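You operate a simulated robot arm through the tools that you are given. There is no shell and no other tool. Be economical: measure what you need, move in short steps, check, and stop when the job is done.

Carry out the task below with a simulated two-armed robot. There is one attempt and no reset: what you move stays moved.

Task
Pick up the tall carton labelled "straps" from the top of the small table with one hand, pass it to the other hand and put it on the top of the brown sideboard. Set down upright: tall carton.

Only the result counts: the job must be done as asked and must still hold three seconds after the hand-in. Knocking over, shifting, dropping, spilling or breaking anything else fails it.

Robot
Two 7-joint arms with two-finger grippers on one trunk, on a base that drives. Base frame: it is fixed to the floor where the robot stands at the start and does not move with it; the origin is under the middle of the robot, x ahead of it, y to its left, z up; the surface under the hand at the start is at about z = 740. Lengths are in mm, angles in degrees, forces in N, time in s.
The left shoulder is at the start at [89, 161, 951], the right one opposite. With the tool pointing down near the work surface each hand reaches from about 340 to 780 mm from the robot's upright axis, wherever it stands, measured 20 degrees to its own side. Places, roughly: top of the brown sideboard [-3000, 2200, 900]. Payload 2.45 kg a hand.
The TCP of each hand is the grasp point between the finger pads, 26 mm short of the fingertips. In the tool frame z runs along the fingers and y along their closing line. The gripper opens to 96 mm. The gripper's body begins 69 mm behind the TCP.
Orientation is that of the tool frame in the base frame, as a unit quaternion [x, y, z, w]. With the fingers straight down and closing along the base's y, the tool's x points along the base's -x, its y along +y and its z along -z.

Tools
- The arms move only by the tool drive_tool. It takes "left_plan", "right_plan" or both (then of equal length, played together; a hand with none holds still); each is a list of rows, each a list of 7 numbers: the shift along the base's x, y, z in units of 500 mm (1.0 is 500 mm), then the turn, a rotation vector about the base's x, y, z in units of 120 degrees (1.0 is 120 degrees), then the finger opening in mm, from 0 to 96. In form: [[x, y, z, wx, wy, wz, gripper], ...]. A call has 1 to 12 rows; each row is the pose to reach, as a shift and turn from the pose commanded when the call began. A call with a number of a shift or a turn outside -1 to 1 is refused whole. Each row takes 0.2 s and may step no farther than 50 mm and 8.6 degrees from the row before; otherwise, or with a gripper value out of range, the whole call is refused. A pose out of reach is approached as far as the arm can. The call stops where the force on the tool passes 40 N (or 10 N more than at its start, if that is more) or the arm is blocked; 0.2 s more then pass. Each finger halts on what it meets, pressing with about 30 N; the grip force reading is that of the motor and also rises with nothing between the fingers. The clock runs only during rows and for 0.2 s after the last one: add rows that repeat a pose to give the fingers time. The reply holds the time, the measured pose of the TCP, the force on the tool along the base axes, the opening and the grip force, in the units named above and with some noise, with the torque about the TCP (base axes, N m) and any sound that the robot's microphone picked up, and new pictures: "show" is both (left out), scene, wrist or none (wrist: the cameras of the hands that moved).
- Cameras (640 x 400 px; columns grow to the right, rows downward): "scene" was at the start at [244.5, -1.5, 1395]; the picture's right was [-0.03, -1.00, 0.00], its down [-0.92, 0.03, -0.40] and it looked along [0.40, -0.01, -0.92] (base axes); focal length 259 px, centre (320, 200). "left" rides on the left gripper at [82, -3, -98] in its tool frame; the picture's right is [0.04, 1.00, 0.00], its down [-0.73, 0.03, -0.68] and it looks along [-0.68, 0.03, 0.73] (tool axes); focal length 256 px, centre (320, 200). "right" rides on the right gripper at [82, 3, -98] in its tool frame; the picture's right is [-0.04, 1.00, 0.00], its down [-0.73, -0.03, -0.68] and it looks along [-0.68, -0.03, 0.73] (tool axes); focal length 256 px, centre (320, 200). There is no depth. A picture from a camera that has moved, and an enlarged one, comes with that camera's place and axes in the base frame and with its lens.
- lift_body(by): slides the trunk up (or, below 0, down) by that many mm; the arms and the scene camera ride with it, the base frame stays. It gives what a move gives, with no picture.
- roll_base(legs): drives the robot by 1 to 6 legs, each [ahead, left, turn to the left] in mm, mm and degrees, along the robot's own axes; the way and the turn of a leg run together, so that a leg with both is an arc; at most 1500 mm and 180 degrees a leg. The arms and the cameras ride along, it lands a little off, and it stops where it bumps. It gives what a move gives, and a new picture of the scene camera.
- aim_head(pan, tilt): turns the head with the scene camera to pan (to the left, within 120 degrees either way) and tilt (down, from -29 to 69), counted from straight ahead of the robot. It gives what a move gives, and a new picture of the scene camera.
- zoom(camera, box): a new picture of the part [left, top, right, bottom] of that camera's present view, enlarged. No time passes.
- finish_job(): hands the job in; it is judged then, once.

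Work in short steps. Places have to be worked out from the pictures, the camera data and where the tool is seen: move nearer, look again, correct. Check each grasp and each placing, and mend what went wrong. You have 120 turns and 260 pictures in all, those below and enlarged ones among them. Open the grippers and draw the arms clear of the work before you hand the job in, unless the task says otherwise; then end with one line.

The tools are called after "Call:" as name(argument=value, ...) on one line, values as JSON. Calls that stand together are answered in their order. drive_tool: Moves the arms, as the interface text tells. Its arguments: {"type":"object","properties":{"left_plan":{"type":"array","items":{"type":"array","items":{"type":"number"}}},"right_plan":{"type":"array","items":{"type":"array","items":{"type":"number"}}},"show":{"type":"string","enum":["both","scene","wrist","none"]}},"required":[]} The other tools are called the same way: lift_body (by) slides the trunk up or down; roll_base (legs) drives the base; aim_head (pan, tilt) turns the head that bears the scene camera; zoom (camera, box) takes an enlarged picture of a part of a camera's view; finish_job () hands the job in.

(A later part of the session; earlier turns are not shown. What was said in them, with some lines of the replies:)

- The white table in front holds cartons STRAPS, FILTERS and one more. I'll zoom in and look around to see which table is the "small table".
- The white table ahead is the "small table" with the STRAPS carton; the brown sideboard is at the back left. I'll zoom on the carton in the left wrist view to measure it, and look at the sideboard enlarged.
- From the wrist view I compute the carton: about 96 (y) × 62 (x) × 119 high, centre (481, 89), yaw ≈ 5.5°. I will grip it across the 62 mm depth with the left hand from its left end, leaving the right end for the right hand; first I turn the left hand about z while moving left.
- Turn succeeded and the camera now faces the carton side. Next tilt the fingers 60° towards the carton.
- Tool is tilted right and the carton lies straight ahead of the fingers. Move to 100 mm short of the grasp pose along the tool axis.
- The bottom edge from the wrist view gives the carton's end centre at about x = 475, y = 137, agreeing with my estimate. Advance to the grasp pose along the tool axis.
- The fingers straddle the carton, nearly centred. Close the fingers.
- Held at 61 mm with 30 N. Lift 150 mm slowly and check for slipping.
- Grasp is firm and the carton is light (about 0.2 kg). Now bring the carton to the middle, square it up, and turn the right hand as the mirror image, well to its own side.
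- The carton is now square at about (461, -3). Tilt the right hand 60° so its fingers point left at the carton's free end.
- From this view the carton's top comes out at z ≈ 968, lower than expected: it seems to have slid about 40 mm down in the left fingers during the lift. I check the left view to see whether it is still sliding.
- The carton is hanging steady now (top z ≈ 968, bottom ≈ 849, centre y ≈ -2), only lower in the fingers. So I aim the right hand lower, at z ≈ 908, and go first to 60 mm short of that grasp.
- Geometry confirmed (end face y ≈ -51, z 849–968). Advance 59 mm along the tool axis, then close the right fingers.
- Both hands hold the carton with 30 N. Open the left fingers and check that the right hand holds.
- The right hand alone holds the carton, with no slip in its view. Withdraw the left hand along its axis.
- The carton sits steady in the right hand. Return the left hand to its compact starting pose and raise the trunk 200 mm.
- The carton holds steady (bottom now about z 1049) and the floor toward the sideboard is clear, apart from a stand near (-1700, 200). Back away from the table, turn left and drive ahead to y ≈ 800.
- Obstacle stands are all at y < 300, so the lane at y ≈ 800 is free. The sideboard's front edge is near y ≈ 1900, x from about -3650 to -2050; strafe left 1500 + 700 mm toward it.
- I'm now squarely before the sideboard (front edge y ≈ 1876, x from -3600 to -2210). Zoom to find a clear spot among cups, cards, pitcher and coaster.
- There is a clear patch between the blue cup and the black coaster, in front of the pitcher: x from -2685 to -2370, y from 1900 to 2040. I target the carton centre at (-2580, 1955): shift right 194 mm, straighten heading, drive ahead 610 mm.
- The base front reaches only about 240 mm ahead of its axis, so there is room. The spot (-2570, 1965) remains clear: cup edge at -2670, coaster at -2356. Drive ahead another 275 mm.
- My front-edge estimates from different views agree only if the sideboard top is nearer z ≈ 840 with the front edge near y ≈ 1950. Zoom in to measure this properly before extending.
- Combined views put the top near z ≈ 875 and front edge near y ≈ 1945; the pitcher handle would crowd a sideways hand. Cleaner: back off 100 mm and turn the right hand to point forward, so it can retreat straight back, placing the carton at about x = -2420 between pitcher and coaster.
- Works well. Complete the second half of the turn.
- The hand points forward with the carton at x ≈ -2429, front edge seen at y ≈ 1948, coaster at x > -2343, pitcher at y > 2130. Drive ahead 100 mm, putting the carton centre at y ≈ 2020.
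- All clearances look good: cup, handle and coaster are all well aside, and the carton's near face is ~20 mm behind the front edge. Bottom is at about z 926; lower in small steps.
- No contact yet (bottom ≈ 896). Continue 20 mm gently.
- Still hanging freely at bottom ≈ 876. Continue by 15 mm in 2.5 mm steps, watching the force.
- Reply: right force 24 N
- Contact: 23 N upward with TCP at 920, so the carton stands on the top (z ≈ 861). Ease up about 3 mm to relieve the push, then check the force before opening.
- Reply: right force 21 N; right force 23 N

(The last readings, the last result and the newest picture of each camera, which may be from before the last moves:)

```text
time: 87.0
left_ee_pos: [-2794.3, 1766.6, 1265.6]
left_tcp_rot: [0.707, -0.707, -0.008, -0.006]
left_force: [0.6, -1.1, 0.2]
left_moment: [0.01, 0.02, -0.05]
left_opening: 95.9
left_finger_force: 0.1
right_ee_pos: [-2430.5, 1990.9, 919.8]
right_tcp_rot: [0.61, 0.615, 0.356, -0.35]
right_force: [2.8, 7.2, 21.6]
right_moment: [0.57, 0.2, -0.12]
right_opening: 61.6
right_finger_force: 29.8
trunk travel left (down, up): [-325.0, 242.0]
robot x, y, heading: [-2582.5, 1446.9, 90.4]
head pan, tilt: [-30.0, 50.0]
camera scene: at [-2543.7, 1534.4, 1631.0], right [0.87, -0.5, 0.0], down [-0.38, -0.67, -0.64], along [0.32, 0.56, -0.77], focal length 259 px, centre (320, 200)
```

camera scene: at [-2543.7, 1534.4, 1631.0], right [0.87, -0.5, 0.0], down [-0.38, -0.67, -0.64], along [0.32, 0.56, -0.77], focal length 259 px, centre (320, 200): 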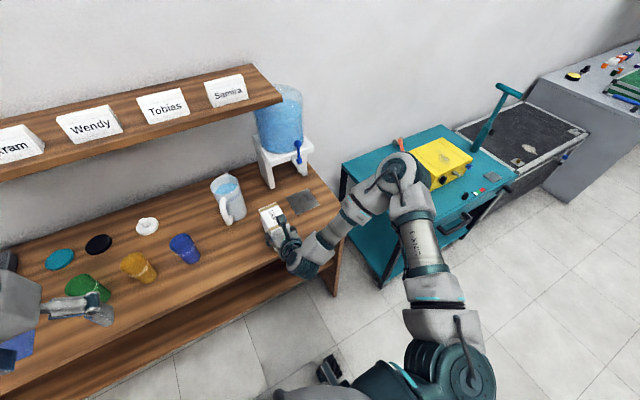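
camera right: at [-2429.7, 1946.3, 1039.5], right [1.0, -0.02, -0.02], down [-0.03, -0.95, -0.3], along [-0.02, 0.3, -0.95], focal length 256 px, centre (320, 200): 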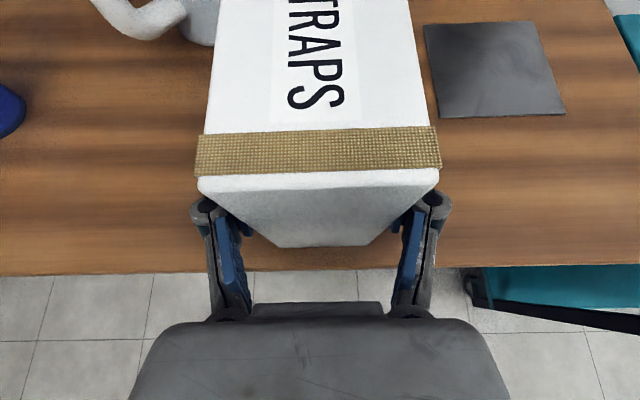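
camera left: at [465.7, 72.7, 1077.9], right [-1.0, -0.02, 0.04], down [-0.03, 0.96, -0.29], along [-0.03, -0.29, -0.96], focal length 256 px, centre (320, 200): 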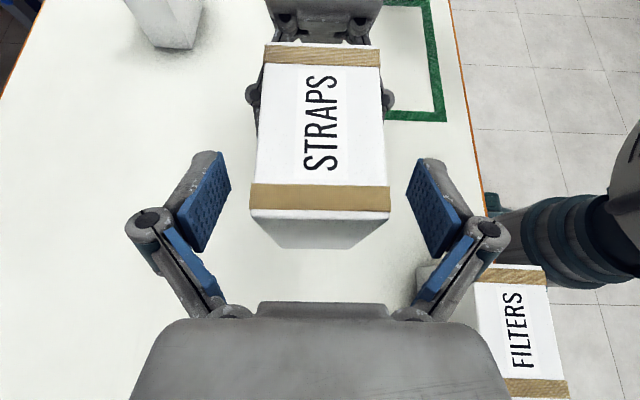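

Still 20 N. I check whether it's only the carton pressing, and not the elbow near the teal cart, by zooming.

Call:
zoom(camera="scene", box=[320, 110, 500, 250])

Call:
zoom(camera="scene", box=[190, 160, 390, 290])

Call:
drive_tool(right_plan=[[0, 0, 0.004, 0, 0, 0, 20], [0, 0, 0.008, 0, 0, 0, 20], [0, 0, 0.008, 0, 0, 0, 20]], show="wrist")

```text
2.86 times, centred on (410, 180) of scene
camera zoom: at [-2543.7, 1534.4, 1631.0], right [0.87, -0.5, 0.0], down [-0.38, -0.67, -0.64], along [0.32, 0.56, -0.77], focal length 741 px, centre (63, 257)
```

zoom: 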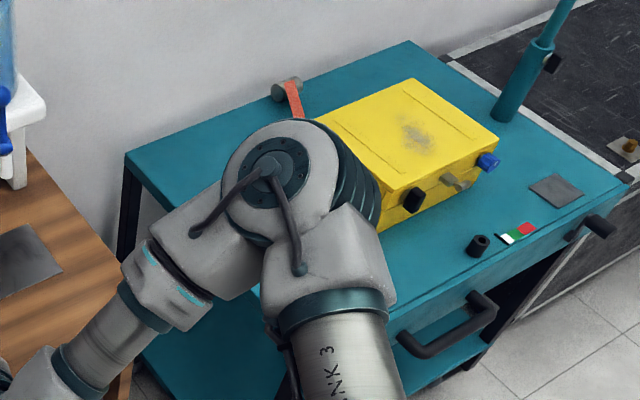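

```text
3.08 times, centred on (290, 225) of scene
camera zoom: at [-2543.7, 1534.4, 1631.0], right [0.87, -0.5, 0.0], down [-0.38, -0.67, -0.64], along [0.32, 0.56, -0.77], focal length 798 px, centre (412, 123)
```

zoom: 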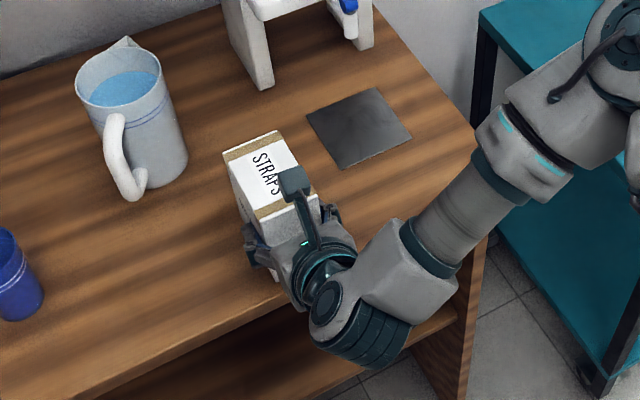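

```text
time: 87.8
left_ee_pos: [-2792.8, 1767.3, 1265.3]
left_tcp_rot: [0.707, -0.707, -0.008, -0.005]
left_force: [0.6, -0.2, 0.2]
left_moment: [0.0, 0.0, -0.06]
left_opening: 96.1
left_finger_force: 0.1
right_ee_pos: [-2431.0, 1989.8, 920.4]
right_tcp_rot: [0.612, 0.617, 0.354, -0.347]
right_force: [0.3, -0.2, -2.4]
right_moment: [-0.05, 0.03, -0.01]
right_opening: 61.7
right_finger_force: 29.6
trunk travel left (down, up): [-325.0, 242.0]
robot x, y, heading: [-2581.5, 1450.0, 90.4]
head pan, tilt: [-30.0, 50.0]
camera right: at [-2429.5, 1947.0, 1040.5], right [1.0, -0.02, -0.02], down [-0.02, -0.96, -0.29], along [-0.02, 0.29, -0.96], focal length 256 px, centre (320, 200)
```

right: 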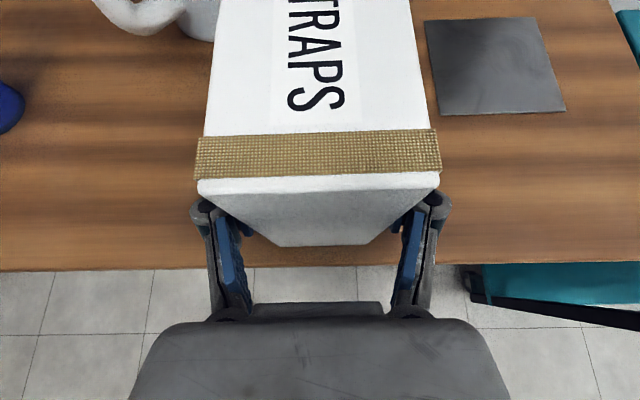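

The force is back to just the carton's weight, so it hovers within a millimetre of the top, and the elbow is clear above the cart. Lower 2 mm and open the fingers.

Call:
drive_tool(right_plan=[[0, 0, -0.003, 0, 0, 0, 20], [0, 0, -0.003, 0, 0, 0, 20], [0, 0, -0.003, 0, 0, 0, 66], [0, 0, -0.003, 0, 0, 0, 75], [0, 0, -0.003, 0, 0, 0, 88], [0, 0, -0.003, 0, 0, 0, 88]])

```text
time: 89.2
left_ee_pos: [-2795.0, 1767.6, 1265.7]
left_tcp_rot: [0.707, -0.707, -0.009, -0.006]
left_force: [0.1, 0.0, -0.1]
left_moment: [-0.02, 0.03, 0.02]
left_opening: 96.2
left_finger_force: 0.1
right_ee_pos: [-2430.0, 1991.6, 921.8]
right_tcp_rot: [0.611, 0.616, 0.355, -0.348]
right_force: [0.2, -0.2, -1.1]
right_moment: [-0.01, -0.05, -0.01]
right_opening: 87.9
right_finger_force: 0.0
trunk travel left (down, up): [-325.0, 242.0]
robot x, y, heading: [-2579.5, 1447.2, 90.1]
head pan, tilt: [-30.0, 50.0]
camera scene: at [-2543.4, 1536.6, 1630.7], right [0.87, -0.5, 0.0], down [-0.38, -0.67, -0.64], along [0.32, 0.55, -0.77], focal length 259 px, centre (320, 200)
camera right: at [-2429.6, 1947.8, 1041.2], right [1.0, -0.02, -0.02], down [-0.02, -0.96, -0.29], along [-0.02, 0.29, -0.96], focal length 256 px, centre (320, 200)
```

scene: 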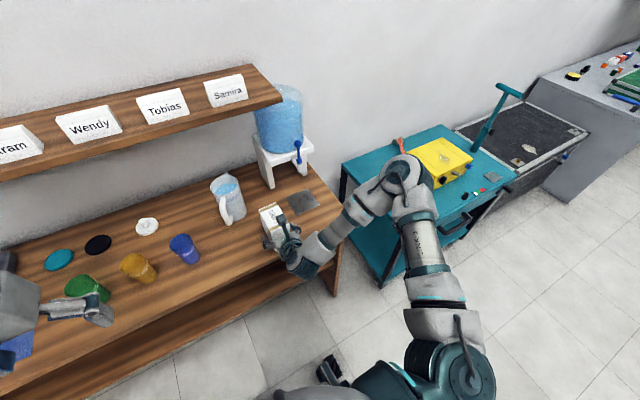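
right: 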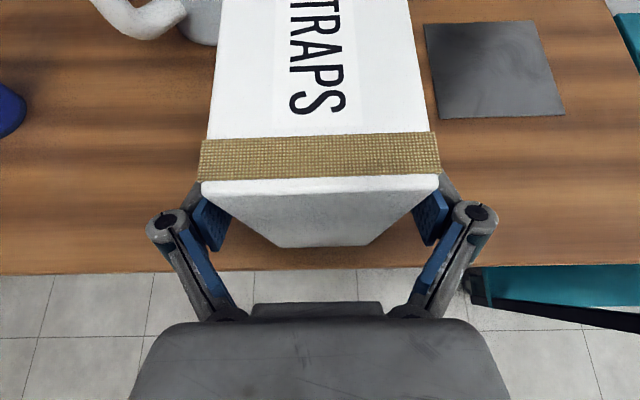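

The carton stands free on the top. Withdraw the hand 80 mm back along its axis.

Call:
drive_tool(right_plan=[[0, -0.035, 0.018, 0, 0, 0, 92], [0, -0.07, 0.036, 0, 0, 0, 92], [0, -0.105, 0.054, 0, 0, 0, 92], [0, -0.14, 0.08, 0, 0, 0, 92]])

```text
time: 90.2
left_ee_pos: [-2791.8, 1767.8, 1265.6]
left_tcp_rot: [-0.707, 0.707, 0.008, 0.006]
left_force: [1.0, -0.4, -0.1]
left_moment: [-0.01, -0.02, 0.01]
left_opening: 96.0
left_finger_force: 0.1
right_ee_pos: [-2428.0, 1920.5, 962.3]
right_tcp_rot: [0.61, 0.616, 0.355, -0.35]
right_force: [0.8, -0.7, -0.3]
right_moment: [0.0, -0.01, -0.01]
right_opening: 92.2
right_finger_force: 0.0
trunk travel left (down, up): [-325.0, 242.0]
robot x, y, heading: [-2579.2, 1450.6, 90.2]
head pan, tilt: [-30.0, 50.0]
camera scene: at [-2542.3, 1535.2, 1630.8], right [0.87, -0.5, 0.0], down [-0.38, -0.67, -0.64], along [0.32, 0.56, -0.77], focal length 259 px, centre (320, 200)
camera right: at [-2428.7, 1876.1, 1081.6], right [1.0, -0.02, -0.02], down [-0.03, -0.96, -0.29], along [-0.02, 0.29, -0.96], focal length 256 px, centre (320, 200)
```

scene: 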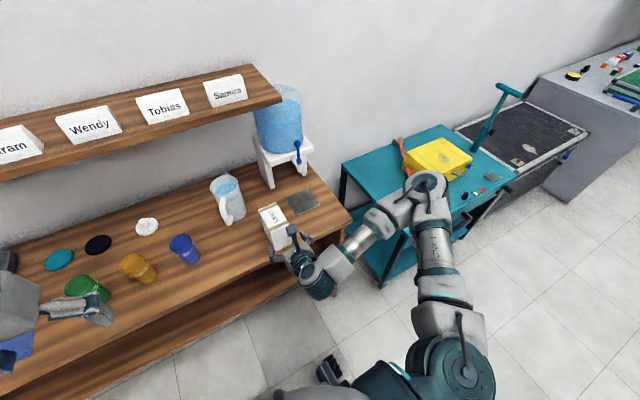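
right: 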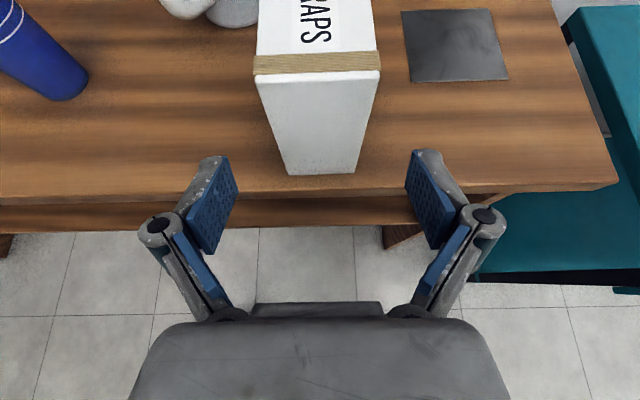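

The carton stands upright, clear of the hand. Drive the base back 400 mm and take a last look.

Call:
roll_base(legs=[[-400, 0, 0]])

Call:
aim_head(pan=-10, tilt=40)

Call:
zoom(camera="scene", box=[180, 80, 460, 260])

```text
time: 92.7
left_ee_pos: [-2791.2, 1366.1, 1266.3]
left_tcp_rot: [-0.707, 0.707, 0.009, 0.005]
left_force: [-0.4, -0.7, -0.4]
left_moment: [-0.03, -0.01, 0.01]
left_opening: 95.7
left_finger_force: 0.1
right_ee_pos: [-2429.2, 1518.6, 960.6]
right_tcp_rot: [0.611, 0.615, 0.356, -0.349]
right_force: [-0.2, 0.3, -0.4]
right_moment: [0.03, 0.03, 0.02]
right_opening: 92.1
right_finger_force: 0.1
trunk travel left (down, up): [-325.0, 242.0]
robot x, y, heading: [-2575.9, 1044.0, 90.1]
head pan, tilt: [-30.0, 50.0]
camera scene: at [-2541.8, 1135.3, 1630.6], right [0.87, -0.5, 0.0], down [-0.38, -0.67, -0.64], along [0.32, 0.55, -0.77], focal length 259 px, centre (320, 200)
```

scene: 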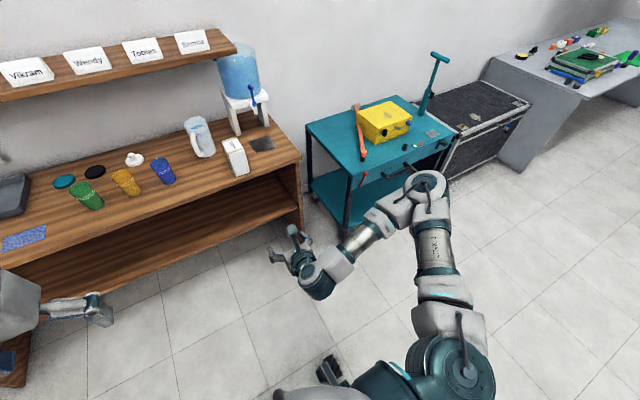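

```text
time: 93.5
left_ee_pos: [-2792.2, 1362.3, 1266.2]
left_tcp_rot: [-0.707, 0.707, 0.009, 0.007]
left_force: [1.1, 0.3, 0.2]
left_moment: [0.0, -0.01, -0.02]
left_opening: 96.0
left_finger_force: 0.1
right_ee_pos: [-2428.3, 1515.5, 962.6]
right_tcp_rot: [0.611, 0.614, 0.357, -0.35]
right_force: [0.1, 0.7, -0.9]
right_moment: [0.01, -0.02, -0.02]
right_opening: 92.0
right_finger_force: 0.1
trunk travel left (down, up): [-325.0, 242.0]
robot x, y, heading: [-2578.1, 1045.5, 90.2]
head pan, tilt: [-10.0, 40.0]
camera scene: at [-2565.9, 1150.9, 1644.8], right [0.98, -0.17, 0.0], down [-0.11, -0.64, -0.76], along [0.13, 0.75, -0.65], focal length 259 px, centre (320, 200)
```

scene: 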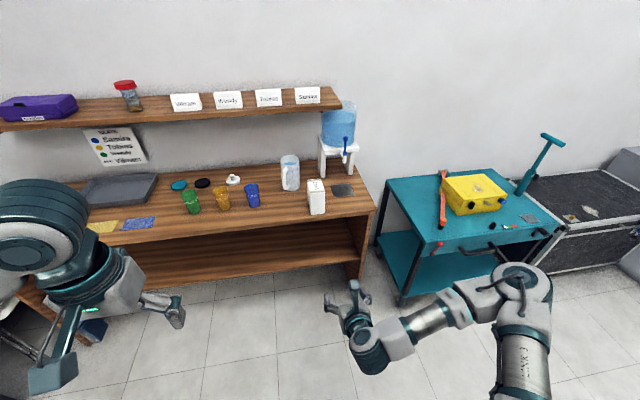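

```text
2.22 times, centred on (320, 170) of scene
camera zoom: at [-2565.9, 1150.9, 1644.8], right [0.98, -0.17, 0.0], down [-0.11, -0.64, -0.76], along [0.13, 0.75, -0.65], focal length 576 px, centre (320, 267)
```

zoom: 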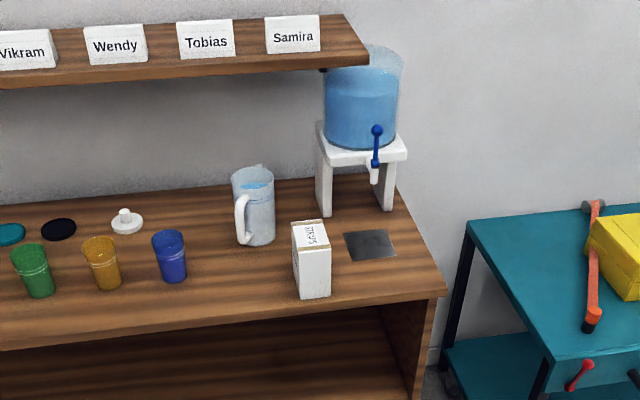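

The carton stands upright on the sideboard. Nothing else has moved, and both hands are open and clear, so I hand the job in.

Call:
finish_job()

```text
The job is handed in.
```

The "straps" carton is standing upright on the brown sideboard: I picked it up with the left hand, passed it to the right hand and set it down there, and the last picture shows nothing else disturbed.
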